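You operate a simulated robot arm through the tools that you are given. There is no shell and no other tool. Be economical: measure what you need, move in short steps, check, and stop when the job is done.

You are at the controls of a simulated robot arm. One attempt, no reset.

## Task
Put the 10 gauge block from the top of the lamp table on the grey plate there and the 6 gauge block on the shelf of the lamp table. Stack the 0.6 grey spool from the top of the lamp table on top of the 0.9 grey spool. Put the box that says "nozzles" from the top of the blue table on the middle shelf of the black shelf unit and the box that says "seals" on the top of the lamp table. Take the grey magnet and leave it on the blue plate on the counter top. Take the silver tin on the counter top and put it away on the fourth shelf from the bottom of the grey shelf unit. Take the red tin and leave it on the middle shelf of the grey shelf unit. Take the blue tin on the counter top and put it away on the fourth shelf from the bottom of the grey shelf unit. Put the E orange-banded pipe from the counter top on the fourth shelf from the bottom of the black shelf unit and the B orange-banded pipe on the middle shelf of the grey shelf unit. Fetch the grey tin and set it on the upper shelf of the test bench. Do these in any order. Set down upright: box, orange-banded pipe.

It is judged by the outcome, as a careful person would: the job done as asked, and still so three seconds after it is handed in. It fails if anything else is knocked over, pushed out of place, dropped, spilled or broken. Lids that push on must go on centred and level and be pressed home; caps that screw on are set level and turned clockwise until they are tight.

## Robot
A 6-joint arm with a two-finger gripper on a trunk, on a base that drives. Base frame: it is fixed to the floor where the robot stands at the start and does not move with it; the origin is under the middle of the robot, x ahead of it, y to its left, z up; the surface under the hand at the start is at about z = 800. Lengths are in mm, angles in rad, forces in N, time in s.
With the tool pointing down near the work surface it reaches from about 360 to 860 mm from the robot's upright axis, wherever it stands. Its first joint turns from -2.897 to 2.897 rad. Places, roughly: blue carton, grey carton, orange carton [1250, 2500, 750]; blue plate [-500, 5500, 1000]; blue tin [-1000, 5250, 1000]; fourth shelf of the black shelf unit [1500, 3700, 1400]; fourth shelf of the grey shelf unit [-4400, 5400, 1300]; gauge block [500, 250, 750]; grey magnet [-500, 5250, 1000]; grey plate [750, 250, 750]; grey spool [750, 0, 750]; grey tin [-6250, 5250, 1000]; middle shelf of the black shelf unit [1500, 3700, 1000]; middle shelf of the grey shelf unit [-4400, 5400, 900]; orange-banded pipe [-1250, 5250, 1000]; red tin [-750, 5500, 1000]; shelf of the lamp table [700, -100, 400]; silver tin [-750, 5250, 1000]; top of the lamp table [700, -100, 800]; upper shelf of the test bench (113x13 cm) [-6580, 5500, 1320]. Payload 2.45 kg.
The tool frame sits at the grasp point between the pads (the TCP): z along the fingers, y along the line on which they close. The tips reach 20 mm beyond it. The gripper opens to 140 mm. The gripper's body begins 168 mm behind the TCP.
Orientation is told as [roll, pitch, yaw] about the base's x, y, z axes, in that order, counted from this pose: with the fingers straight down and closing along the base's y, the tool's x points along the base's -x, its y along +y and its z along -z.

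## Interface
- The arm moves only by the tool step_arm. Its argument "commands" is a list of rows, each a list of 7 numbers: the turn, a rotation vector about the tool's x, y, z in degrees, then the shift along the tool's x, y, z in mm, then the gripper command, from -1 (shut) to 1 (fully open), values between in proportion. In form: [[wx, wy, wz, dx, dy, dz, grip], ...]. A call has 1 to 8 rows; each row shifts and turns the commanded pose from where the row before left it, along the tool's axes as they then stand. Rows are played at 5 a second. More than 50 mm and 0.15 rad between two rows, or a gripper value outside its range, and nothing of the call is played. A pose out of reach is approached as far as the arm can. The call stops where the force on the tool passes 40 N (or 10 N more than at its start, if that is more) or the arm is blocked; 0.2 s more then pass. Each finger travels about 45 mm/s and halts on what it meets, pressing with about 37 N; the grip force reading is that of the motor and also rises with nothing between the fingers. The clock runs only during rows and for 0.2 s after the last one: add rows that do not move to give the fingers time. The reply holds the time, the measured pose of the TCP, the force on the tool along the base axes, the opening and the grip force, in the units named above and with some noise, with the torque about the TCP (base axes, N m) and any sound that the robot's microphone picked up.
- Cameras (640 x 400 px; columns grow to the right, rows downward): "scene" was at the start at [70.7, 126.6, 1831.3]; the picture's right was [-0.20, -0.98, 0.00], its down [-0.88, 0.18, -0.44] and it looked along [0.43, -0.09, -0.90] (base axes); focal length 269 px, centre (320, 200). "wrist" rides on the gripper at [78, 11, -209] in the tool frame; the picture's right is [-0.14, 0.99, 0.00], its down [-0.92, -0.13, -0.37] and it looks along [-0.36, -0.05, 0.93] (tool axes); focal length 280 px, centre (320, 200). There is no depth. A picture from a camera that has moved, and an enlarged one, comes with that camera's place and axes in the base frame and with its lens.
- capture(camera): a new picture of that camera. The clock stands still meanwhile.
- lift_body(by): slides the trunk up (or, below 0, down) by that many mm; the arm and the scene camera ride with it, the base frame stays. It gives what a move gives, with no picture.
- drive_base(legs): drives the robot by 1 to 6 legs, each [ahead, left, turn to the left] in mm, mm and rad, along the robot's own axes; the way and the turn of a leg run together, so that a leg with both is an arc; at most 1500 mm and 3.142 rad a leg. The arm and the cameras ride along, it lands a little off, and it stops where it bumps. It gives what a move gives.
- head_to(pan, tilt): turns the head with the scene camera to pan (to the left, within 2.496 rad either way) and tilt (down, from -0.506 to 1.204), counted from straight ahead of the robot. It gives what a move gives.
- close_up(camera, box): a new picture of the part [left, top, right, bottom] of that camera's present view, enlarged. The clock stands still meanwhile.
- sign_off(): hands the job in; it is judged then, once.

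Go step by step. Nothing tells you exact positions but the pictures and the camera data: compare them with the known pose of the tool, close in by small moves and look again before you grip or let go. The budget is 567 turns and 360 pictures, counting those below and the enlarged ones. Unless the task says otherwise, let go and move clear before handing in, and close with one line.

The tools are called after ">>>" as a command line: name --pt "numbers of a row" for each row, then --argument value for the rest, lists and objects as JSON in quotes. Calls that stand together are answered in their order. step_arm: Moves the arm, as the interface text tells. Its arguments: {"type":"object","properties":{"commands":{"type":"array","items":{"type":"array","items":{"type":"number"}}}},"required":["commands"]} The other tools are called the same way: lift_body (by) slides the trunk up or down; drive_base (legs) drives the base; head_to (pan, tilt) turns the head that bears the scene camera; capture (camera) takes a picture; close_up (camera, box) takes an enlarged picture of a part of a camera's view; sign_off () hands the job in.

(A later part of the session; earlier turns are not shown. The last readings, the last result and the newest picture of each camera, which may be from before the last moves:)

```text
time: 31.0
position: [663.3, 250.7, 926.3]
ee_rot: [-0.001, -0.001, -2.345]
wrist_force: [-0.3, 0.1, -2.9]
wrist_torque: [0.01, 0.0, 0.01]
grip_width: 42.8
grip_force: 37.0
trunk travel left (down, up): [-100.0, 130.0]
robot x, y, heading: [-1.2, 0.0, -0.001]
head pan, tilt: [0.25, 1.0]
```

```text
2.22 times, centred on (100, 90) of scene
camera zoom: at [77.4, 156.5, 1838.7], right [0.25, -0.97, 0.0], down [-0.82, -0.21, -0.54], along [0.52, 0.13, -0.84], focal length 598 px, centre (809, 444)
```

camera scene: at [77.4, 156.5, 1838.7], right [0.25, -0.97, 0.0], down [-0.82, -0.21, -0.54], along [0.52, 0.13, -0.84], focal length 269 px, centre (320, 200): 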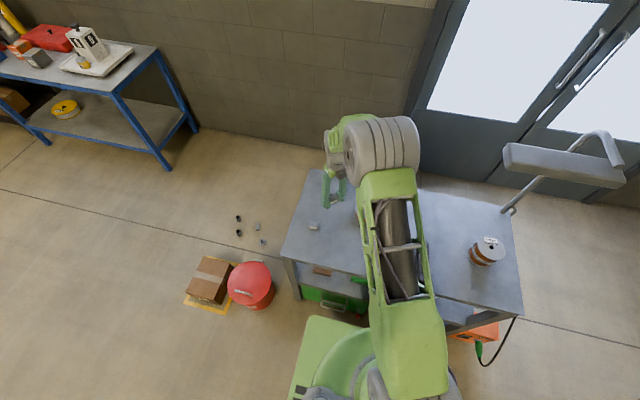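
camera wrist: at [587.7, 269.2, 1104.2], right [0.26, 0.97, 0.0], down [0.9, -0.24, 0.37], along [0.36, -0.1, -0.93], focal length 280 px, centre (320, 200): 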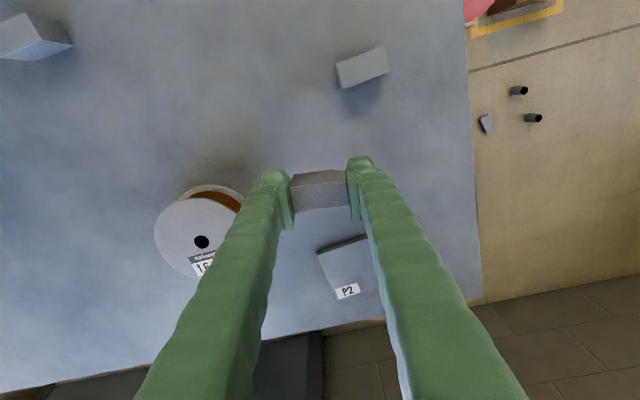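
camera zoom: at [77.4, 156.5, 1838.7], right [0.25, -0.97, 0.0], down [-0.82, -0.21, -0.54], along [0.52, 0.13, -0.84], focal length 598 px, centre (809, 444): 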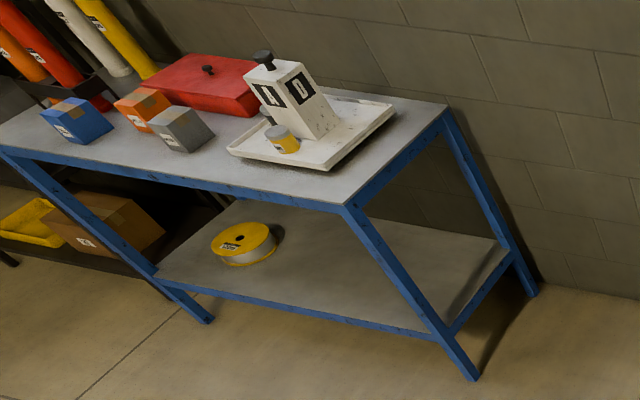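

The label reads 10 mm. Now carry it over the grey plate.

>>> step_arm --pt "0 0 0 26.5 20.2 0 -1" --pt "0 0 0 26.5 20.2 0 -1" --pt "0 0 0 26.5 20.2 0 -1" --pt "0 0 0 26.5 20.2 0 -1" --pt "0 0 0 0 0 30 -1" --pt "0 0 0 0 0 0 -1"

>>> capture --camera "wrist"

>>> close_up --camera "scene" --box '[300, 130, 400, 210]'

```text
time: 32.4
position: [792.9, 266.9, 893.7]
ee_rot: [0.001, 0.0, -2.346]
wrist_force: [0.2, -0.2, -2.4]
wrist_torque: [0.02, 0.04, 0.01]
grip_width: 42.9
grip_force: 37.0
trunk travel left (down, up): [-100.0, 130.0]
robot x, y, heading: [0.9, 1.7, -0.003]
head pan, tilt: [0.25, 1.0]
```

```text
319 pictures are left
camera wrist: at [856.6, 315.9, 1103.1], right [0.61, -0.79, 0.0], down [-0.74, -0.57, 0.37], along [-0.29, -0.23, -0.93], focal length 280 px, centre (320, 200)
```

wrist: 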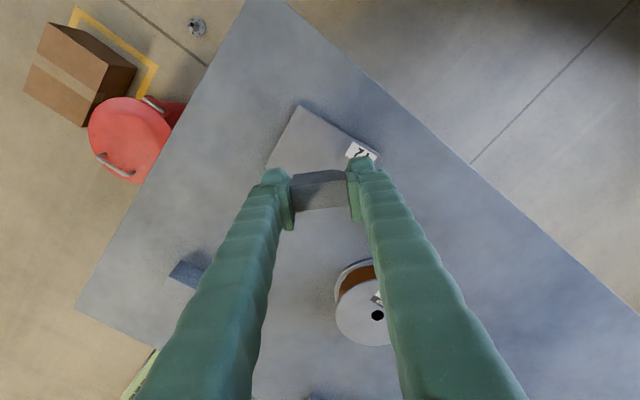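

```text
5.00 times, centred on (350, 170) of scene
camera zoom: at [77.4, 156.6, 1838.7], right [0.25, -0.97, 0.0], down [-0.82, -0.21, -0.54], along [0.52, 0.13, -0.84], focal length 1346 px, centre (170, 350)
```

zoom: 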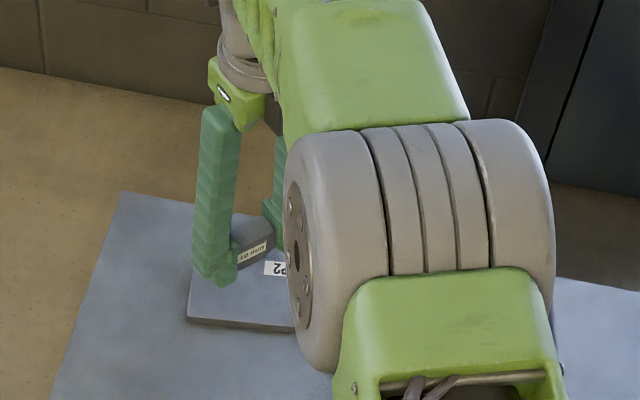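

The plate centre lies right below. Lower until touch.

>>> step_arm --pt "0 0 0 0 0 20 -1" --pt "0 0 0 0 0 20 -1" --pt "0 0 0 0 0 8 -1" --pt "0 0 0 0 0 4 -1" --pt "0 0 0 0 0 0 -1"

>>> close_up --camera "wrist" --box '[230, 80, 410, 240]'

```text
time: 33.6
position: [792.7, 268.8, 841.6]
ee_rot: [0.001, 0.0, -2.348]
wrist_force: [-0.6, 1.2, -2.2]
wrist_torque: [0.01, 0.04, -0.06]
grip_width: 42.7
grip_force: 36.9
trunk travel left (down, up): [-100.0, 130.0]
robot x, y, heading: [1.6, 1.1, 0.004]
head pan, tilt: [0.25, 1.0]
```

```text
2.50 times, centred on (320, 160) of wrist
camera zoom: at [856.6, 316.8, 1051.4], right [0.61, -0.79, 0.0], down [-0.74, -0.57, 0.37], along [-0.29, -0.22, -0.93], focal length 701 px, centre (320, 300)
```

zoom: 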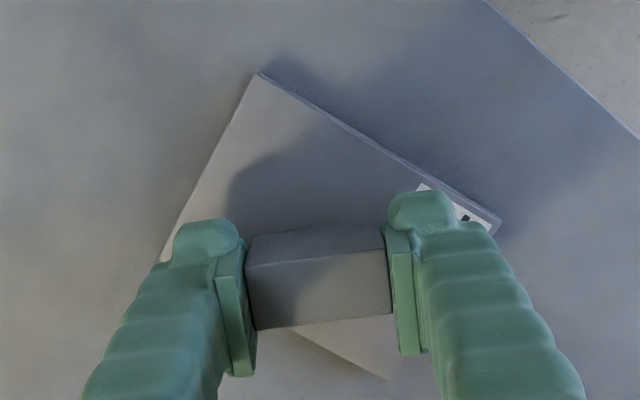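

>>> step_arm --pt "0 0 0 0 0 2 -1" --pt "0 0 0 0 0 2 -1" --pt "0 0 0 0 0 0 -1"

```text
time: 34.4
position: [794.0, 268.7, 838.5]
ee_rot: [-0.001, 0.0, -2.347]
wrist_force: [-0.7, 0.3, -3.0]
wrist_torque: [0.01, -0.01, 0.02]
grip_width: 42.5
grip_force: 36.7
trunk travel left (down, up): [-100.0, 130.0]
robot x, y, heading: [1.7, -0.1, 0.005]
head pan, tilt: [0.25, 1.0]
```

>>> step_arm --pt "0 0 0 0 0 2 -1" --pt "0 0 0 0 0 0 -1"

>>> step_arm --pt "0 0 0 0 0 1 -1" --pt "0 0 0 0 0 0 -1"

>>> close_up --camera "wrist" --box '[260, 150, 380, 240]'

```text
time: 35.0
position: [792.9, 268.3, 836.2]
ee_rot: [-0.001, 0.001, -2.348]
wrist_force: [0.7, -0.2, -2.7]
wrist_torque: [0.0, 0.03, 0.01]
grip_width: 42.7
grip_force: 37.3
trunk travel left (down, up): [-100.0, 130.0]
robot x, y, heading: [3.1, 1.2, -0.003]
head pan, tilt: [0.25, 1.0]
```

```text
time: 35.6
position: [794.2, 268.6, 836.0]
ee_rot: [0.001, 0.001, -2.347]
wrist_force: [0.2, -0.3, -3.1]
wrist_torque: [0.01, -0.03, 0.01]
grip_width: 42.9
grip_force: 36.8
trunk travel left (down, up): [-100.0, 130.0]
robot x, y, heading: [-0.5, -2.5, -0.001]
head pan, tilt: [0.25, 1.0]
```

```text
4.44 times, centred on (320, 195) of wrist
camera zoom: at [856.4, 316.7, 1045.4], right [0.61, -0.79, 0.0], down [-0.74, -0.57, 0.37], along [-0.29, -0.23, -0.93], focal length 1246 px, centre (320, 222)
```

zoom: 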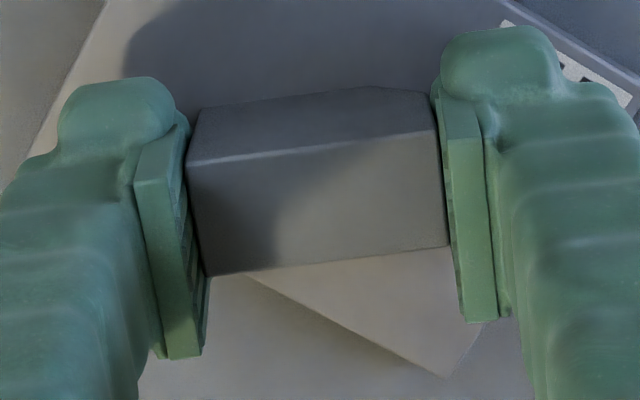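

>>> step_arm --pt "0 0 0 0 0 1.5 -1" --pt "0 0 0 0 0 1.5 -1" --pt "0 0 0 0 0 0 -1"

>>> step_arm --pt "0 0 0 0 0 1.5 -1" --pt "0 0 0 0 0 0 -1"

```text
time: 36.4
position: [793.6, 267.9, 835.5]
ee_rot: [0.001, 0.003, -2.348]
wrist_force: [-5.0, -0.5, 14.6]
wrist_torque: [-0.05, 0.24, -0.01]
grip_width: 43.0
grip_force: 37.1
trunk travel left (down, up): [-100.0, 130.0]
robot x, y, heading: [1.4, 0.7, -0.002]
head pan, tilt: [0.25, 1.0]
```

```text
time: 37.0
position: [793.3, 268.4, 834.4]
ee_rot: [0.002, 0.003, -2.347]
wrist_force: [-5.5, -0.5, 25.7]
wrist_torque: [0.03, 0.13, 0.02]
grip_width: 42.9
grip_force: 37.4
trunk travel left (down, up): [-100.0, 130.0]
robot x, y, heading: [0.4, -0.3, 0.003]
head pan, tilt: [0.25, 1.0]
```

Contact made. Ease off a touch, release and rise.

>>> step_arm --pt "0 0 0 0 0 -2 -1" --pt "0 0 0 0 0 0 -0.25" --pt "0 0 0 0 0 0 -0.1" --pt "0 0 0 0 0 0 -0.1" --pt "0 0 0 0 0 -30 -0.1" --pt "0 0 0 0 0 -40 -0.1" --pt "0 0 0 0 0 -30 -0.1"

>>> capture --camera "wrist"

```text
time: 38.6
position: [794.2, 268.4, 932.8]
ee_rot: [0.001, 0.0, -2.346]
wrist_force: [-0.6, -0.6, -0.9]
wrist_torque: [0.01, -0.03, 0.02]
grip_width: 62.8
grip_force: 0.1
trunk travel left (down, up): [-100.0, 130.0]
robot x, y, heading: [-2.3, 1.6, 0.001]
head pan, tilt: [0.25, 1.0]
```

```text
315 pictures are left
camera wrist: at [856.8, 317.2, 1144.2], right [0.61, -0.79, 0.0], down [-0.74, -0.57, 0.37], along [-0.29, -0.23, -0.93], focal length 280 px, centre (320, 200)
```

wrist: 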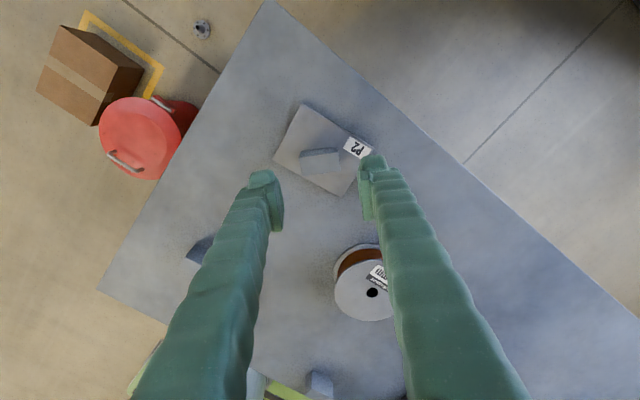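

The 10 block rests on the plate. Next the 6 mm block: I'll undo the yaw, then approach it with the tool tilted 45° forward so that it can later slide onto the lower shelf.

>>> step_arm --pt "0 0 -8.5 0 0 -10 -0.1" --pt "0 0 -8.5 0 0 -10 -0.1" --pt "0 0 -8.5 0 0 -10 -0.1" --pt "0 0 -8.5 0 0 -10 -0.1" --pt "0 0 -8.5 0 0 0 -0.1" --pt "0 0 -8.5 0 0 0 -0.1" --pt "0 0 -8.5 0 0 0 -0.1" --pt "0 0 -8.5 0 0 0 -0.1"

>>> step_arm --pt "0 0 -8.5 0 0 0 -0.1" --pt "0 0 -8.5 0 0 0 -0.1" --pt "0 0 -8.5 0 0 0 -0.1" --pt "0 0 -8.5 0 0 0 -0.1" --pt "0 0 -8.5 0 0 0 -0.1" --pt "0 0 -8.5 0 0 0 -0.1" --pt "0 0 -8.5 0 0 0 -0.1" --pt "0 0 -7 0 0 0 -0.1"

>>> step_arm --pt "0 0 0 45 8 0 -0.1" --pt "0 0 0 45 8 0 -0.1" --pt "0 0 0 45 8 0 -0.1" --pt "0 0 0 45 8 0 -0.1" --pt "0 -8 0 45 8 0 -0.1" --pt "0 -8 0 0 0 0 -0.1" --pt "0 -8 0 0 0 0 -0.1" --pt "0 -8 0 0 0 0 -0.1"

```text
time: 40.4
position: [794.4, 268.7, 972.0]
ee_rot: [0.0, -0.002, -1.158]
wrist_force: [-0.2, 0.3, -0.1]
wrist_torque: [0.01, 0.01, 0.0]
grip_width: 62.7
grip_force: 0.1
trunk travel left (down, up): [-100.0, 130.0]
robot x, y, heading: [4.0, 0.9, 0.001]
head pan, tilt: [0.25, 1.0]
```

```text
time: 42.2
position: [794.9, 268.4, 972.8]
ee_rot: [0.0, 0.0, 0.002]
wrist_force: [0.2, 0.0, 0.6]
wrist_torque: [-0.05, -0.03, -0.01]
grip_width: 63.0
grip_force: 0.2
trunk travel left (down, up): [-100.0, 130.0]
robot x, y, heading: [-2.7, 0.1, 0.004]
head pan, tilt: [0.25, 1.0]
```

```text
time: 44.0
position: [567.7, 307.2, 972.5]
ee_rot: [-0.001, -0.551, -0.012]
wrist_force: [1.0, 2.4, 0.4]
wrist_torque: [-0.18, 0.16, -0.13]
grip_width: 63.0
grip_force: 0.1
trunk travel left (down, up): [-100.0, 130.0]
robot x, y, heading: [-0.9, 0.7, -0.005]
head pan, tilt: [0.25, 1.0]
```

>>> step_arm --pt "0 -5 0 0 0 0 -0.1" --pt "0 0 0 0 0 0 -0.1"

>>> capture --camera "wrist"

```text
time: 44.6
position: [567.6, 309.4, 973.2]
ee_rot: [-0.001, -0.645, 0.0]
wrist_force: [0.0, 0.7, 0.2]
wrist_torque: [0.0, 0.0, 0.0]
grip_width: 63.0
grip_force: 0.1
trunk travel left (down, up): [-100.0, 130.0]
robot x, y, heading: [1.3, -1.3, -0.001]
head pan, tilt: [0.25, 1.0]
```

```text
314 pictures are left
camera wrist: at [381.5, 319.6, 1094.3], right [0.11, 0.99, 0.08], down [0.51, -0.13, 0.85], along [0.85, -0.05, -0.52], focal length 280 px, centre (320, 200)
```

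wrist: 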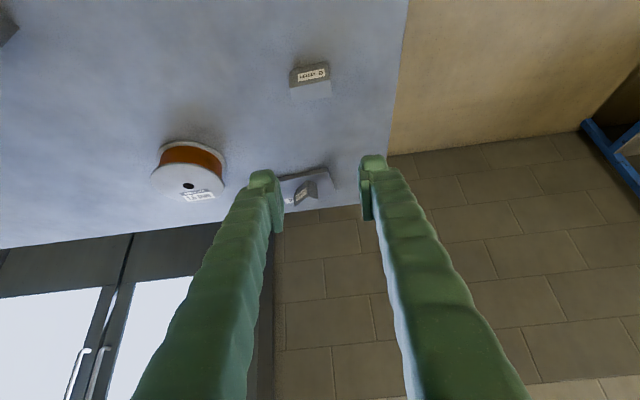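

>>> step_arm --pt "0 -5 0 0 0 0 -0.1" --pt "0 -5 0 0 0 0 -0.1" --pt "0 0 0 25 0 26 -0.1" --pt "0 0 0 25 0 26 -0.1" --pt "0 0 0 10 0 11 -0.1" --pt "0 0 0 0 0 0 -0.1"

>>> capture --camera "wrist"

```text
time: 46.0
position: [591.3, 330.7, 904.4]
ee_rot: [-0.013, -0.816, 0.007]
wrist_force: [0.2, -0.2, 1.1]
wrist_torque: [0.0, 0.03, -0.02]
grip_width: 63.1
grip_force: 0.1
out of reach, approached as far as the arm can: row 3, 4, 5
trunk travel left (down, up): [-100.0, 130.0]
robot x, y, heading: [-2.0, 0.2, 0.002]
head pan, tilt: [0.25, 1.0]
```

```text
313 pictures are left
camera wrist: at [385.8, 343.5, 991.5], right [0.1, 0.99, 0.09], down [0.36, -0.12, 0.92], along [0.93, -0.06, -0.37], focal length 280 px, centre (320, 200)
```

wrist: 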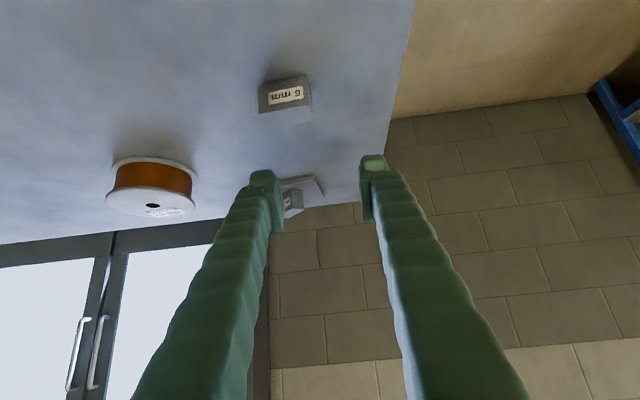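

The tilted pose is too close for the arm here, so I'll back the robot off; first a look behind it.

>>> head_to --pan 2.4 --tilt 0.7

>>> capture --camera "scene"

>>> head_to --pan 1.4 --tilt 0.5

>>> capture --camera "scene"

>>> head_to --pan -2.2 --tilt 0.7

>>> capture --camera "scene"

```text
time: 48.1
position: [590.1, 331.6, 905.6]
ee_rot: [-0.014, -0.816, 0.005]
wrist_force: [0.1, 0.5, 0.3]
wrist_torque: [-0.03, 0.01, 0.0]
grip_width: 63.1
grip_force: 0.2
trunk travel left (down, up): [-100.0, 130.0]
robot x, y, heading: [-1.9, -0.8, -0.001]
head pan, tilt: [2.4, 0.7]
```

```text
312 pictures are left
camera scene: at [-52.9, 196.7, 1862.0], right [0.68, 0.74, 0.0], down [0.47, -0.44, -0.76], along [-0.56, 0.52, -0.64], focal length 269 px, centre (320, 200)
```

scene: 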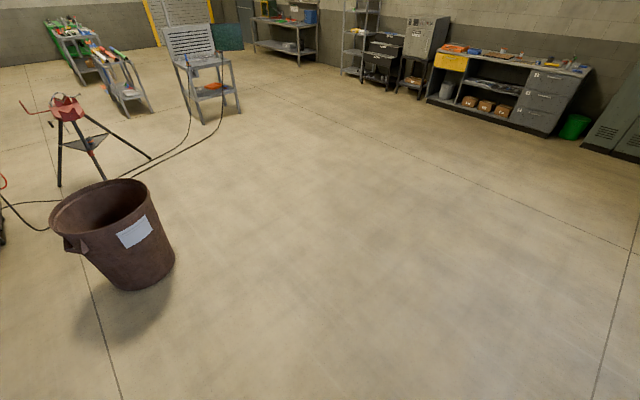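

```text
time: 49.3
position: [590.8, 331.7, 904.3]
ee_rot: [-0.014, -0.816, 0.006]
wrist_force: [0.1, -0.5, 0.1]
wrist_torque: [0.0, 0.01, 0.0]
grip_width: 62.9
grip_force: 0.0
trunk travel left (down, up): [-100.0, 130.0]
robot x, y, heading: [0.0, -0.4, 0.002]
head pan, tilt: [1.4, 0.499]
```

```text
311 pictures are left
camera scene: at [25.1, 229.0, 1879.8], right [0.99, -0.17, 0.0], down [-0.08, -0.47, -0.88], along [0.15, 0.87, -0.48], focal length 269 px, centre (320, 200)
```

scene: 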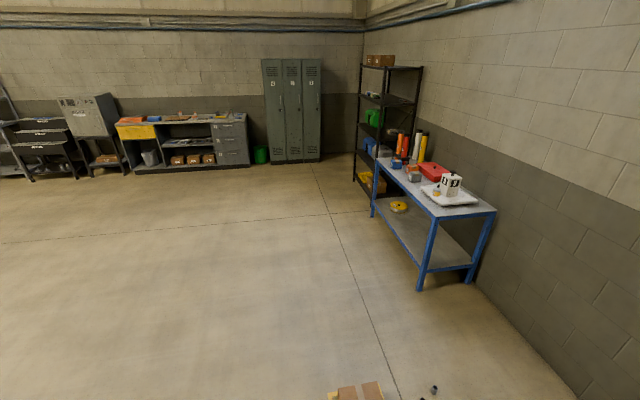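

```text
time: 52.3
position: [591.4, 330.7, 903.8]
ee_rot: [-0.014, -0.817, 0.008]
wrist_force: [0.3, 0.4, 0.8]
wrist_torque: [-0.04, -0.03, 0.01]
grip_width: 63.0
grip_force: 0.1
trunk travel left (down, up): [-100.0, 130.0]
robot x, y, heading: [3.5, 1.6, 0.004]
head pan, tilt: [-2.201, 0.7]
```

```text
310 pictures are left
camera scene: at [-40.3, 70.6, 1862.1], right [-0.81, 0.59, 0.0], down [0.38, 0.52, -0.76], along [-0.45, -0.62, -0.64], focal length 269 px, centre (320, 200)
```

scene: 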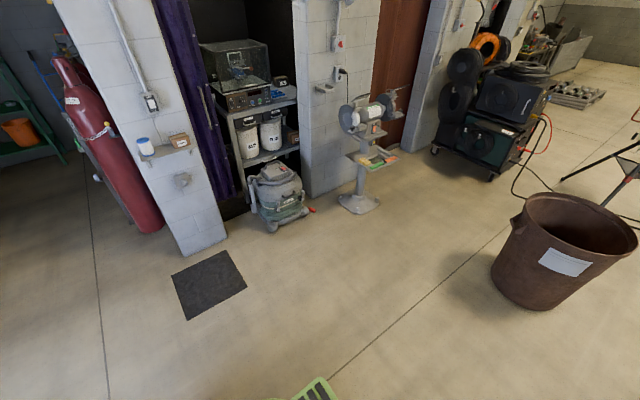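

Plenty of free floor behind. Back up 250 mm.

>>> drive_base --legs '[[-250, 0, 0]]'

>>> step_arm --pt "0 0 0 0 0 0 -0.1"

>>> head_to --pan 0.2 --tilt 0.9

>>> capture --camera "scene"

```text
time: 54.1
position: [346.5, 329.8, 905.9]
ee_rot: [-0.014, -0.816, 0.005]
wrist_force: [0.4, -0.3, -0.8]
wrist_torque: [-0.03, -0.03, -0.03]
grip_width: 62.8
grip_force: 0.1
trunk travel left (down, up): [-100.0, 130.0]
robot x, y, heading: [-241.7, -3.2, -0.002]
head pan, tilt: [-2.201, 0.7]
```

```text
time: 54.5
position: [346.0, 331.2, 904.4]
ee_rot: [-0.014, -0.815, 0.006]
wrist_force: [0.9, -0.1, 0.0]
wrist_torque: [0.02, 0.05, 0.01]
grip_width: 63.2
grip_force: 0.0
trunk travel left (down, up): [-100.0, 130.0]
robot x, y, heading: [-244.8, 2.0, -0.001]
head pan, tilt: [-2.201, 0.7]
```

```text
time: 56.7
position: [346.3, 330.1, 904.5]
ee_rot: [-0.013, -0.816, 0.005]
wrist_force: [0.2, 0.4, 0.2]
wrist_torque: [0.01, 0.01, 0.0]
grip_width: 63.0
grip_force: 0.1
trunk travel left (down, up): [-100.0, 130.0]
robot x, y, heading: [-241.6, -1.5, -0.002]
head pan, tilt: [0.201, 0.901]
```

```text
309 pictures are left
camera scene: at [-160.9, 154.4, 1845.9], right [0.2, -0.98, 0.0], down [-0.77, -0.15, -0.62], along [0.61, 0.12, -0.78], focal length 269 px, centre (320, 200)
```

scene: 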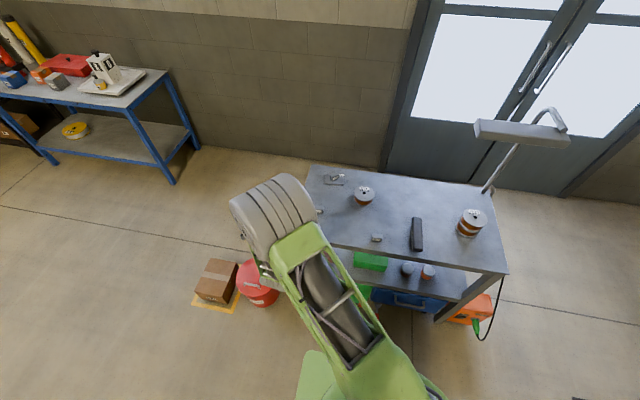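

>>> step_arm --pt "0 0 0 -27.4 -4 29.1 -0.1" --pt "0 0 0 -27.4 -4 29.1 -0.1" --pt "0 0 0 -27.4 -4 29.1 -0.1" --pt "0 0 0 -27.4 -4 29.1 -0.1" --pt "0 0 0 -27.4 -4 29.1 -0.1" --pt "0 0 0 -16 0 17 -0.1" --pt "0 0 0 0 0 0 -0.1"

>>> capture --camera "wrist"

>>> capture --camera "scene"

```text
time: 58.3
position: [569.3, 309.0, 903.5]
ee_rot: [-0.013, -0.817, 0.006]
wrist_force: [0.0, -0.4, 0.1]
wrist_torque: [-0.03, 0.01, 0.02]
grip_width: 63.2
grip_force: 0.1
trunk travel left (down, up): [-100.0, 130.0]
robot x, y, heading: [-241.0, 2.2, 0.002]
head pan, tilt: [0.201, 0.901]
```

```text
308 pictures are left
camera wrist: at [363.8, 321.1, 991.1], right [0.1, 0.99, 0.09], down [0.36, -0.12, 0.92], along [0.93, -0.06, -0.37], focal length 280 px, centre (320, 200)
```

wrist: 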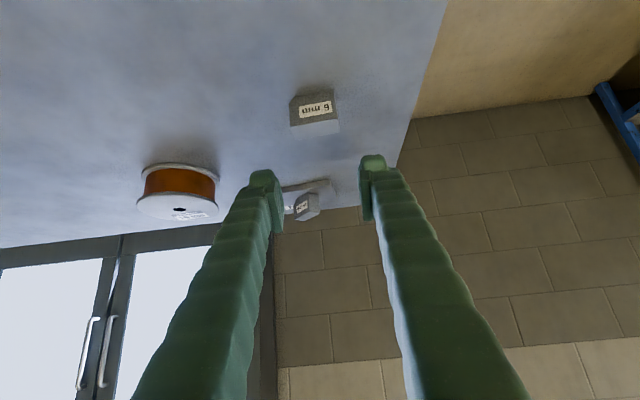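

```text
307 pictures are left
camera scene: at [-161.0, 154.4, 1845.9], right [0.2, -0.98, 0.0], down [-0.77, -0.15, -0.62], along [0.61, 0.12, -0.78], focal length 269 px, centre (320, 200)
```

scene: 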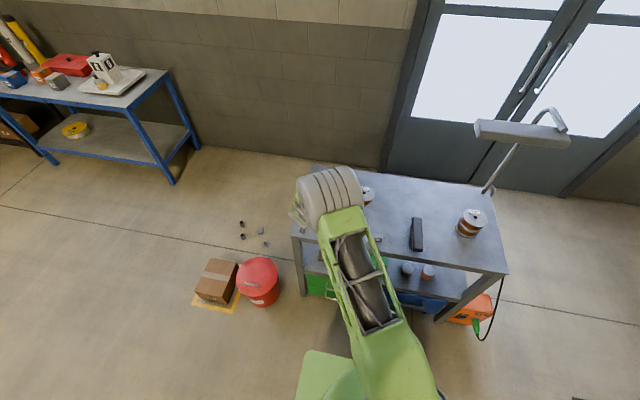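

>>> step_arm --pt "0 0 0 12 0 14 -0.1" --pt "0 0 0 12 0 14 -0.1" --pt "0 0 0 12 1 14 -0.1" --pt "0 0 0 6 0 8 -0.1" --pt "0 0 0 0 0 0 -0.1"

>>> capture --camera "wrist"

```text
time: 59.5
position: [577.7, 310.5, 839.8]
ee_rot: [-0.013, -0.818, 0.006]
wrist_force: [-0.3, 0.9, -0.7]
wrist_torque: [0.02, -0.01, 0.03]
grip_width: 63.1
grip_force: 0.0
trunk travel left (down, up): [-100.0, 130.0]
robot x, y, heading: [-246.3, 5.4, 0.001]
head pan, tilt: [0.201, 0.901]
```

```text
306 pictures are left
camera wrist: at [371.9, 322.6, 926.8], right [0.1, 0.99, 0.09], down [0.36, -0.12, 0.92], along [0.93, -0.06, -0.37], focal length 280 px, centre (320, 200)
```

wrist: 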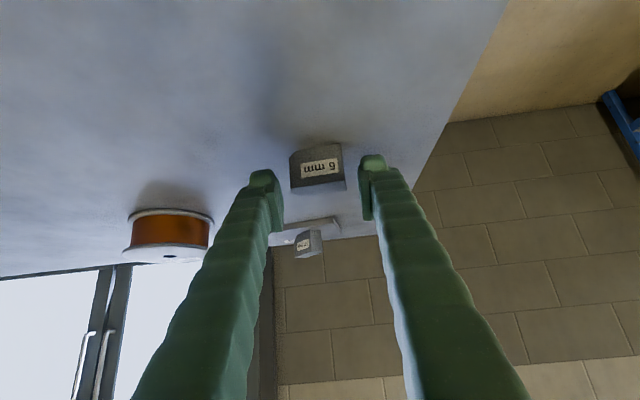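

>>> step_arm --pt "0 0 0 6.6 0 6.2 -0.1" --pt "0 0 0 0 0 0 -0.1" --pt "0 0 0 0 0 0 -0.4" --pt "0 0 0 0 0 0 -1" --pt "0 0 0 0 0 0 -1" --pt "0 0 0 0 0 0 -1"

>>> close_up --camera "wrist" --box '[230, 120, 410, 240]'

```text
time: 60.9
position: [576.8, 309.0, 831.2]
ee_rot: [-0.013, -0.817, 0.006]
wrist_force: [0.2, 0.0, 0.0]
wrist_torque: [-0.01, -0.03, 0.04]
grip_width: 42.7
grip_force: 37.3
trunk travel left (down, up): [-100.0, 130.0]
robot x, y, heading: [-245.0, -2.1, -0.001]
head pan, tilt: [0.201, 0.901]
```

```text
3.33 times, centred on (320, 180) of wrist
camera zoom: at [372.6, 322.1, 918.3], right [0.1, 0.99, 0.09], down [0.36, -0.12, 0.92], along [0.93, -0.06, -0.37], focal length 935 px, centre (320, 267)
```

zoom: 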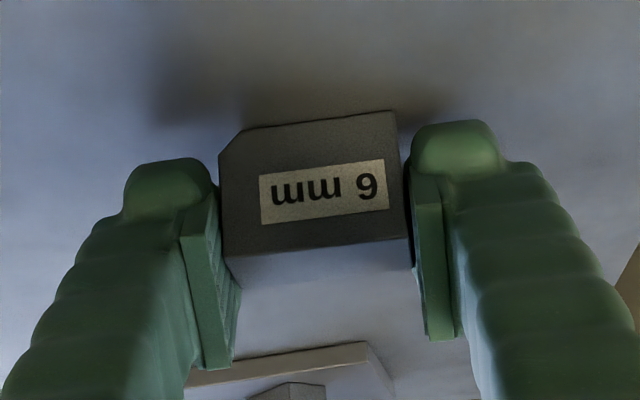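

Block 6 gripped. Lift it, pull back off the table edge, and back the robot a little to go low in front of the shelf.

>>> step_arm --pt "0 0 0 -25.5 0 -24 -1" --pt "0 0 0 -25.5 0 -24 -1" --pt "0 0 0 23 -30 -24.3 -1" --pt "0 0 0 23 -30 -24.3 -1" --pt "0 0 0 23 -30 -24.3 -1" --pt "0 0 0 23 -30 -24.3 -1" --pt "0 0 0 23 -30 -24.3 -1" --pt "0 0 0 0 0 0 -1"

>>> drive_base --legs '[[-200, 0, 0]]'

>>> head_to --pan 0.2 --tilt 0.75

>>> capture --camera "scene"

>>> capture --camera "wrist"

```text
time: 62.7
position: [434.2, 178.1, 922.5]
ee_rot: [-0.059, -0.8, 0.031]
wrist_force: [-0.6, 0.3, -2.5]
wrist_torque: [0.01, -0.01, 0.02]
grip_width: 43.1
grip_force: 37.1
out of reach, approached as far as the arm can: row 6, 7
trunk travel left (down, up): [-100.0, 130.0]
robot x, y, heading: [-246.1, -1.0, -0.002]
head pan, tilt: [0.201, 0.901]
```

```text
time: 64.3
position: [232.2, 181.5, 922.4]
ee_rot: [-0.059, -0.8, 0.036]
wrist_force: [-0.1, -0.9, -2.1]
wrist_torque: [-0.01, 0.02, -0.04]
grip_width: 42.6
grip_force: 36.8
trunk travel left (down, up): [-100.0, 130.0]
robot x, y, heading: [-445.9, 0.2, 0.005]
head pan, tilt: [0.201, 0.901]
```

```text
time: 65.0
position: [232.0, 181.7, 923.3]
ee_rot: [-0.059, -0.801, 0.037]
wrist_force: [0.2, 0.1, -3.3]
wrist_torque: [0.04, -0.04, -0.02]
grip_width: 43.1
grip_force: 36.9
trunk travel left (down, up): [-100.0, 130.0]
robot x, y, heading: [-444.5, 0.7, 0.0]
head pan, tilt: [0.201, 0.75]
```

```text
304 pictures are left
camera scene: at [-355.4, 156.2, 1857.8], right [0.2, -0.98, 0.0], down [-0.67, -0.14, -0.73], along [0.72, 0.15, -0.68], focal length 269 px, centre (320, 200)
```

scene: 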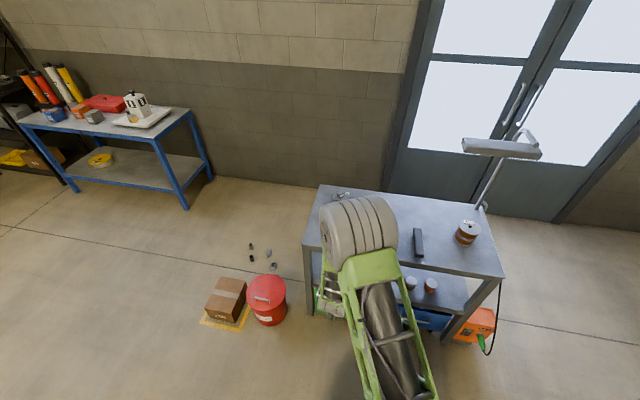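

```text
303 pictures are left
camera wrist: at [28.7, 197.6, 1012.4], right [0.1, 0.99, 0.06], down [0.38, -0.09, 0.92], along [0.92, -0.07, -0.38], focal length 280 px, centre (320, 200)
```

wrist: 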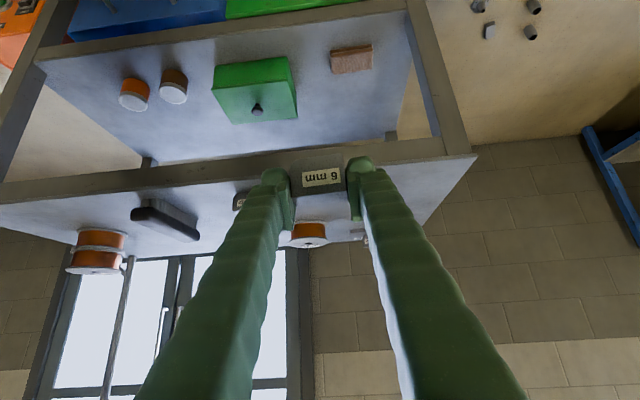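

The front strip of the lower shelf (x≈440–540) is free between the green box and the brown block. I'll lower the trunk and the arm in front of the shelf.

>>> lift_body --by -100

>>> step_arm --pt "0 0 0 29.2 0 27.4 -1" --pt "0 0 0 29.2 0 27.4 -1" --pt "0 0 0 29.2 0 27.4 -1" --pt "0 0 0 29.2 0 27.4 -1" --pt "0 0 0 29.2 0 27.4 -1" --pt "0 0 0 29.2 0 27.4 -1" --pt "0 0 0 0 0 0 -1"

>>> capture --camera "wrist"

```text
time: 66.4
position: [233.0, 181.1, 822.1]
ee_rot: [-0.059, -0.802, 0.034]
wrist_force: [-0.2, -0.4, -2.6]
wrist_torque: [0.0, 0.01, -0.01]
grip_width: 42.7
grip_force: 36.7
trunk travel left (down, up): [0.0, 230.0]
robot x, y, heading: [-448.3, 2.0, 0.001]
head pan, tilt: [0.201, 0.75]
```

```text
time: 68.0
position: [287.4, 209.6, 600.7]
ee_rot: [-0.076, -0.796, 0.044]
wrist_force: [-1.3, -0.5, -1.6]
wrist_torque: [0.0, 0.01, -0.03]
grip_width: 43.2
grip_force: 37.0
out of reach, approached as far as the arm can: row 1, 2, 3, 4, 5, 6
trunk travel left (down, up): [0.0, 230.0]
robot x, y, heading: [-450.1, 1.1, 0.001]
head pan, tilt: [0.201, 0.75]
```

```text
302 pictures are left
camera wrist: at [83.3, 226.4, 691.4], right [0.1, 0.99, 0.05], down [0.38, -0.08, 0.92], along [0.92, -0.08, -0.38], focal length 280 px, centre (320, 200)
```

wrist: 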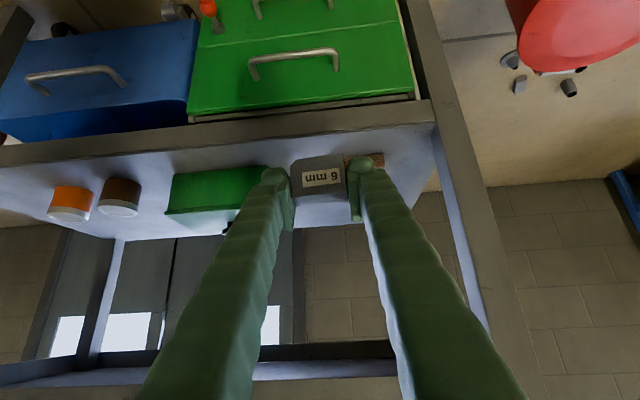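

>>> step_arm --pt "0 0 0 -27.4 -6 29.1 -1" --pt "0 0 0 -27.4 -6 29.1 -1" --pt "0 0 0 0 0 0 -1"

```text
time: 68.8
position: [368.7, 195.8, 602.0]
ee_rot: [-0.058, -0.8, 0.035]
wrist_force: [-0.5, 0.6, -2.2]
wrist_torque: [0.02, 0.02, -0.01]
grip_width: 42.9
grip_force: 37.2
trunk travel left (down, up): [0.0, 230.0]
robot x, y, heading: [-447.0, 1.0, 0.003]
head pan, tilt: [0.201, 0.75]
```

>>> step_arm --pt "-1.28 0 1.33 29.2 -10 27.4 -1" --pt "0 0 0 29.2 -10 27.4 -1" --pt "0 0 0 29.2 -10 27.4 -1" --pt "0 0 0 0 0 0 -1"

>>> capture --camera "wrist"

```text
time: 69.8
position: [365.8, 161.3, 483.6]
ee_rot: [-0.013, -0.803, 0.002]
wrist_force: [0.3, 0.5, -2.6]
wrist_torque: [-0.06, 0.01, -0.02]
grip_width: 42.8
grip_force: 37.3
trunk travel left (down, up): [0.0, 230.0]
robot x, y, heading: [-450.0, 0.6, 0.002]
head pan, tilt: [0.201, 0.75]
```

```text
301 pictures are left
camera wrist: at [160.5, 175.0, 572.7], right [0.1, 0.99, 0.09], down [0.38, -0.12, 0.92], along [0.92, -0.06, -0.38], focal length 280 px, centre (320, 200)
```

wrist: 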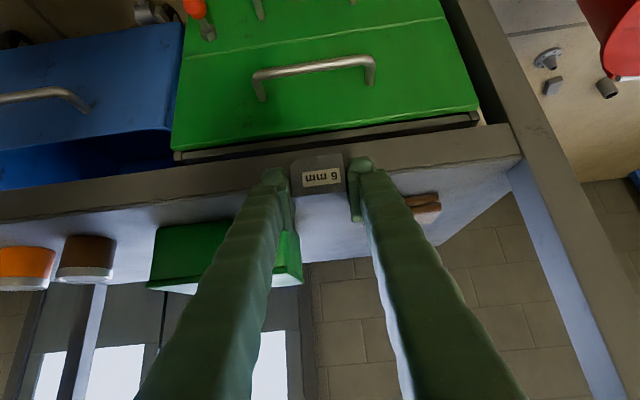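

The shelf surface looks closer to z≈450, so I raise a bit before sliding in over the front edge.

>>> step_arm --pt "0 0 0 -20.4 0 -19.2 -1" --pt "0 0 0 -21.5 0 22.3 -1" --pt "0 0 0 -21.5 0 22.3 -1" --pt "0 0 0 -21.5 0 22.3 -1" --pt "0 0 0 0 0 0 -1"

>>> capture --camera "wrist"

>>> capture --camera "scene"

```text
time: 71.0
position: [456.6, 162.8, 512.8]
ee_rot: [-0.012, -0.804, 0.005]
wrist_force: [-0.3, -0.5, -2.2]
wrist_torque: [-0.03, -0.02, 0.0]
grip_width: 42.7
grip_force: 37.1
trunk travel left (down, up): [0.0, 230.0]
robot x, y, heading: [-445.7, 1.0, 0.004]
head pan, tilt: [0.201, 0.75]
```

```text
300 pictures are left
camera wrist: at [252.8, 174.7, 602.4], right [0.1, 0.99, 0.09], down [0.38, -0.12, 0.92], along [0.92, -0.06, -0.38], focal length 280 px, centre (320, 200)
```

wrist: 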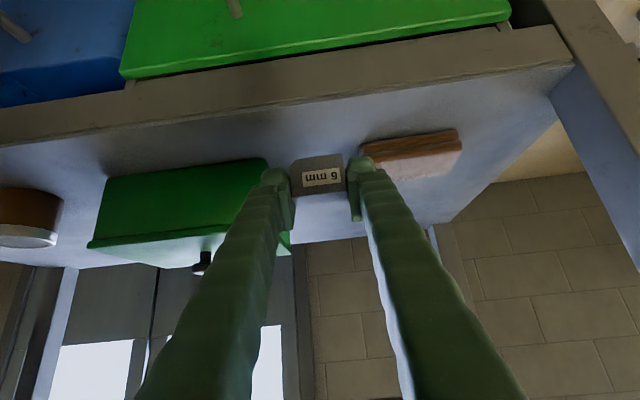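

```text
299 pictures are left
camera scene: at [-355.1, 156.2, 1757.8], right [0.2, -0.98, 0.0], down [-0.67, -0.14, -0.73], along [0.72, 0.15, -0.68], focal length 269 px, centre (320, 200)
```

scene: 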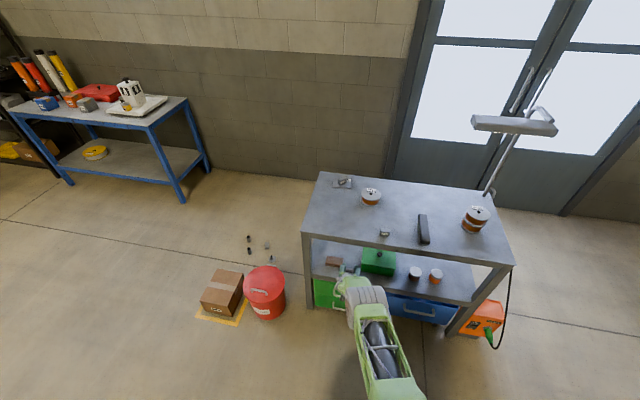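

>>> step_arm --pt "0 0 0 5.75 0 5.55 -1" --pt "0 0 0 5.75 0 5.55 -1" --pt "0 0 0 4.3 0 4.2 -1" --pt "0 0 0 0 0 0 -1"

>>> close_up --camera "wrist" --box '[220, 90, 420, 220]'

```text
time: 72.0
position: [456.5, 160.7, 489.3]
ee_rot: [-0.013, -0.802, 0.005]
wrist_force: [-0.5, 0.2, -2.4]
wrist_torque: [0.01, 0.01, -0.05]
grip_width: 43.2
grip_force: 36.7
trunk travel left (down, up): [0.0, 230.0]
robot x, y, heading: [-448.0, 1.1, 0.001]
head pan, tilt: [0.201, 0.75]
```

```text
3.08 times, centred on (320, 155) of wrist
camera zoom: at [253.0, 173.9, 578.4], right [0.1, 0.99, 0.09], down [0.38, -0.12, 0.92], along [0.92, -0.06, -0.38], focal length 863 px, centre (320, 338)
```

zoom: 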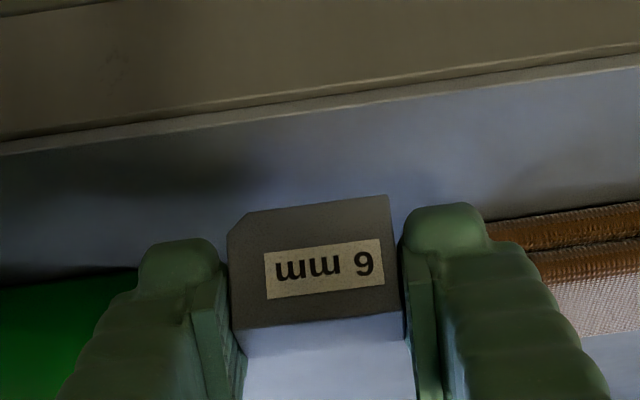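

Continue down in small guarded steps.

>>> step_arm --pt "0 0 0 2.2 0 2.1 -1" --pt "0 0 0 1.5 0 1.4 -1" --pt "0 0 0 0 0 0 -1"

>>> step_arm --pt "0 0 0 1.5 0 1.4 -1" --pt "0 0 0 0 0 0 -1"

>>> step_arm --pt "0 0 0 1.5 0 1.4 -1" --pt "0 0 0 0 0 0 -1"

```text
time: 72.8
position: [457.2, 161.4, 483.3]
ee_rot: [-0.011, -0.801, 0.003]
wrist_force: [0.5, -0.4, -2.8]
wrist_torque: [-0.05, 0.0, -0.02]
grip_width: 42.8
grip_force: 37.9
trunk travel left (down, up): [0.0, 230.0]
robot x, y, heading: [-446.5, -2.4, 0.0]
head pan, tilt: [0.201, 0.75]
```

```text
time: 73.4
position: [456.7, 161.9, 481.0]
ee_rot: [-0.012, -0.801, 0.003]
wrist_force: [0.5, 0.3, -1.8]
wrist_torque: [-0.02, 0.01, 0.01]
grip_width: 42.7
grip_force: 36.9
trunk travel left (down, up): [0.0, 230.0]
robot x, y, heading: [-446.0, -1.5, 0.001]
head pan, tilt: [0.201, 0.75]
```

```text
time: 74.0
position: [457.4, 162.6, 479.0]
ee_rot: [-0.012, -0.801, 0.003]
wrist_force: [1.1, -0.6, -3.2]
wrist_torque: [-0.04, -0.01, 0.01]
grip_width: 42.7
grip_force: 37.0
trunk travel left (down, up): [0.0, 230.0]
robot x, y, heading: [-448.1, -2.4, -0.002]
head pan, tilt: [0.201, 0.75]
```

>>> step_arm --pt "0 0 0 1.5 0 1.4 -1" --pt "0 0 0 0 0 0 -1"

>>> step_arm --pt "0 0 0 1.5 0 1.4 -1" --pt "0 0 0 0 0 0 -1"

>>> close_up --camera "wrist" --box '[220, 90, 420, 220]'

```text
time: 74.6
position: [456.5, 161.4, 478.3]
ee_rot: [-0.012, -0.802, 0.0]
wrist_force: [-0.1, -1.4, -2.4]
wrist_torque: [-0.01, 0.01, 0.01]
grip_width: 42.7
grip_force: 37.5
trunk travel left (down, up): [0.0, 230.0]
robot x, y, heading: [-442.4, 2.8, 0.002]
head pan, tilt: [0.201, 0.75]
```

```text
time: 75.2
position: [457.9, 162.3, 475.5]
ee_rot: [-0.012, -0.8, 0.003]
wrist_force: [-0.5, -0.5, -2.4]
wrist_torque: [0.0, 0.0, 0.0]
grip_width: 42.8
grip_force: 36.9
trunk travel left (down, up): [0.0, 230.0]
robot x, y, heading: [-448.2, 1.6, 0.002]
head pan, tilt: [0.201, 0.75]
```

```text
3.08 times, centred on (320, 155) of wrist
camera zoom: at [253.2, 175.2, 565.7], right [0.1, 0.99, 0.09], down [0.38, -0.12, 0.92], along [0.92, -0.06, -0.38], focal length 863 px, centre (320, 338)
```

zoom: 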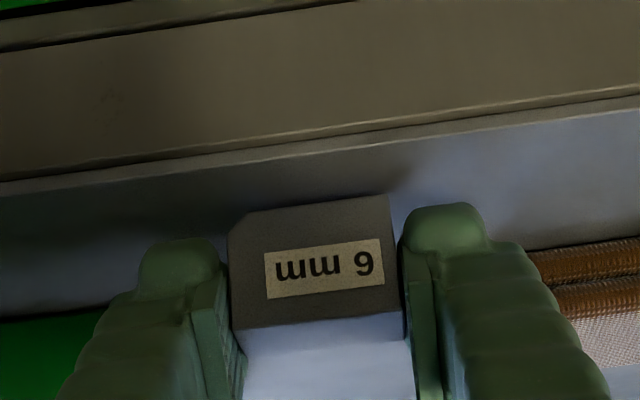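

>>> step_arm --pt "0 0 0 1.5 0 1.4 -1" --pt "0 0 0 0 0 0 -1"

>>> step_arm --pt "0 0 0 1.5 0 1.4 -1" --pt "0 0 0 0 0 0 -1"

>>> step_arm --pt "0 0 0 1.5 0 1.4 -1" --pt "0 0 0 0 0 0 -1"

```text
time: 75.8
position: [457.4, 162.7, 473.1]
ee_rot: [-0.013, -0.801, 0.001]
wrist_force: [0.4, -0.1, -2.3]
wrist_torque: [0.01, 0.01, 0.0]
grip_width: 42.8
grip_force: 36.8
trunk travel left (down, up): [0.0, 230.0]
robot x, y, heading: [-446.1, 0.9, 0.005]
head pan, tilt: [0.201, 0.75]
```

```text
time: 76.4
position: [458.7, 163.1, 471.9]
ee_rot: [-0.012, -0.803, 0.002]
wrist_force: [1.0, -0.1, 0.1]
wrist_torque: [0.01, -0.03, -0.01]
grip_width: 42.5
grip_force: 36.6
trunk travel left (down, up): [0.0, 230.0]
robot x, y, heading: [-447.6, -3.0, 0.004]
head pan, tilt: [0.201, 0.75]
```

```text
time: 77.0
position: [456.9, 161.1, 471.4]
ee_rot: [-0.013, -0.803, 0.001]
wrist_force: [-3.2, -0.4, 11.2]
wrist_torque: [-0.01, -0.09, -0.01]
grip_width: 42.7
grip_force: 37.0
trunk travel left (down, up): [0.0, 230.0]
robot x, y, heading: [-447.7, 3.1, 0.003]
head pan, tilt: [0.201, 0.75]
```

Contact with the shelf. Release gently and retract along the tool axis.

>>> step_arm --pt "0 0 0 -0.7 0 -0.7 -1" --pt "0 0 0 0 0 0 -0.25" --pt "0 0 0 0 0 0 -0.15" --pt "0 0 0 0 0 0 -0.15" --pt "0 0 0 0 0 -25 -0.15" --pt "0 0 0 0 0 -40 -0.15" --pt "0 0 0 0 0 -40 -0.15" --pt "0 0 0 0 0 0 -0.15"

>>> capture --camera "wrist"

```text
time: 78.8
position: [383.5, 163.3, 542.5]
ee_rot: [-0.013, -0.805, 0.003]
wrist_force: [-0.6, -0.4, -0.6]
wrist_torque: [0.0, -0.01, -0.04]
grip_width: 59.6
grip_force: 0.1
trunk travel left (down, up): [0.0, 230.0]
robot x, y, heading: [-444.6, -0.1, 0.001]
head pan, tilt: [0.201, 0.75]
```

```text
296 pictures are left
camera wrist: at [178.7, 176.4, 631.7], right [0.1, 0.99, 0.09], down [0.37, -0.12, 0.92], along [0.92, -0.06, -0.38], focal length 280 px, centre (320, 200)
```

wrist: 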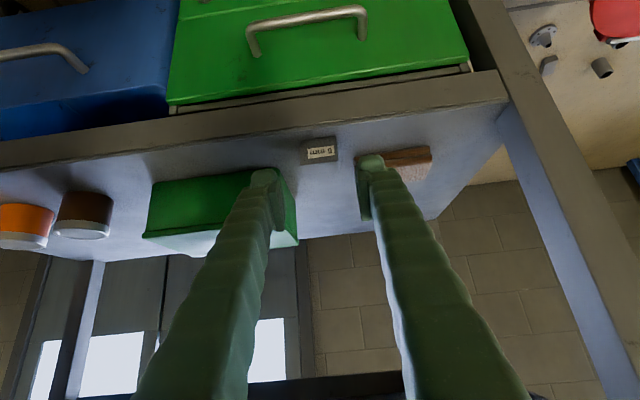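

The 6 mm block is on the shelf. Now retract, restore the arm's downward posture, and head to the blue table.

>>> drive_base --legs '[[-300, 0, 0]]'

>>> lift_body --by 100

>>> step_arm --pt "0 0 0 -33 0 -31 0" --pt "0 0 0 -33 0 -31 0" --pt "0 0 0 -33 0 -31 0" --pt "0 0 0 -33 0 -31 0" --pt "0 8 0 -33 0 -31 0" --pt "0 8 0 -33 0 -31 0" --pt "0 8 0 -33 0 -31 0" --pt "0 8 0 0 0 0 0"

>>> step_arm --pt "0 8 0 0 0 0 0" --pt "0 6 0 0 0 0 0" --pt "0 0 0 0 0 0 0"

```text
time: 80.8
position: [78.2, 158.3, 541.5]
ee_rot: [-0.013, -0.802, -0.003]
wrist_force: [-1.0, -0.2, -0.1]
wrist_torque: [0.01, 0.01, 0.03]
grip_width: 59.5
grip_force: 0.0
trunk travel left (down, up): [0.0, 230.0]
robot x, y, heading: [-750.1, 1.0, -0.008]
head pan, tilt: [0.201, 0.75]
```

```text
time: 82.2
position: [79.8, 158.5, 641.3]
ee_rot: [-0.011, -0.8, -0.004]
wrist_force: [0.2, 0.0, -1.2]
wrist_torque: [0.01, 0.01, -0.01]
grip_width: 59.7
grip_force: 0.0
trunk travel left (down, up): [-100.0, 130.0]
robot x, y, heading: [-751.0, 3.6, -0.003]
head pan, tilt: [0.201, 0.75]
```

```text
time: 84.2
position: [137.4, 72.2, 971.1]
ee_rot: [-0.324, -0.35, 0.118]
wrist_force: [0.9, 0.8, -0.1]
wrist_torque: [0.01, 0.02, -0.01]
grip_width: 70.1
grip_force: 0.0
out of reach, approached as far as the arm can: row 6
trunk travel left (down, up): [-100.0, 130.0]
robot x, y, heading: [-752.6, -0.5, -0.005]
head pan, tilt: [0.201, 0.75]
stopped in row 8: the arm was blocked; the commanded pose is now the measured one
```

```text
time: 85.0
position: [138.2, 71.0, 969.5]
ee_rot: [-0.307, -0.115, 0.041]
wrist_force: [-0.2, 0.3, -0.5]
wrist_torque: [-0.03, 0.0, 0.03]
grip_width: 70.0
grip_force: 0.1
trunk travel left (down, up): [-100.0, 130.0]
robot x, y, heading: [-749.0, 1.4, -0.002]
head pan, tilt: [0.201, 0.75]
```

>>> step_arm --pt "-6 2.2 0 40 0 -5 0" --pt "-6 2.2 0 40 0 -5 0" --pt "-5.6 2.2 0 40 0 -5 0" --pt "0 0 0 45 0 -5 0" --pt "0 0 0 45 0 -5 0" --pt "0 0 0 45 0 0 0" --pt "0 0 0 45 0 0 0" --pt "0 0 0 45 0 0 0"

>>> drive_base --legs '[[0, 1250, 0], [0, 1250, 0]]'

>>> head_to --pan 0.1 --tilt 0.45

>>> capture --camera "scene"

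```text
time: 86.8
position: [-207.3, 68.1, 985.5]
ee_rot: [0.002, -0.002, 0.022]
wrist_force: [0.6, -0.9, 0.3]
wrist_torque: [-0.02, -0.02, 0.01]
grip_width: 69.9
grip_force: 0.2
trunk travel left (down, up): [-100.0, 130.0]
robot x, y, heading: [-755.7, 2.0, 0.002]
head pan, tilt: [0.201, 0.75]
```

```text
time: 108.8
position: [-218.3, 2566.8, 984.7]
ee_rot: [0.001, -0.002, 0.021]
wrist_force: [-0.5, -0.1, 0.8]
wrist_torque: [0.03, 0.01, -0.02]
grip_width: 69.9
grip_force: 0.2
trunk travel left (down, up): [-100.0, 130.0]
robot x, y, heading: [-764.4, 2503.4, -0.002]
head pan, tilt: [0.201, 0.75]
```

```text
time: 109.5
position: [-218.4, 2566.5, 984.2]
ee_rot: [0.001, -0.003, 0.022]
wrist_force: [-0.4, -0.3, 0.3]
wrist_torque: [0.0, -0.01, 0.0]
grip_width: 69.9
grip_force: 0.0
trunk travel left (down, up): [-100.0, 130.0]
robot x, y, heading: [-764.0, 2502.4, -0.004]
head pan, tilt: [0.099, 0.45]
```

```text
295 pictures are left
camera scene: at [-661.9, 2648.5, 1884.2], right [0.09, -1.0, 0.0], down [-0.43, -0.04, -0.9], along [0.9, 0.09, -0.44], focal length 269 px, centre (320, 200)
```

scene: 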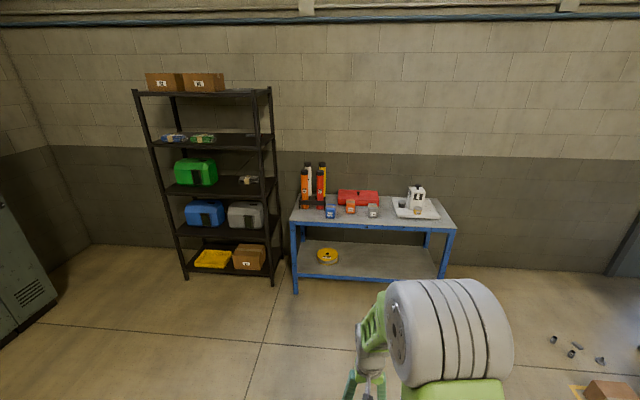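

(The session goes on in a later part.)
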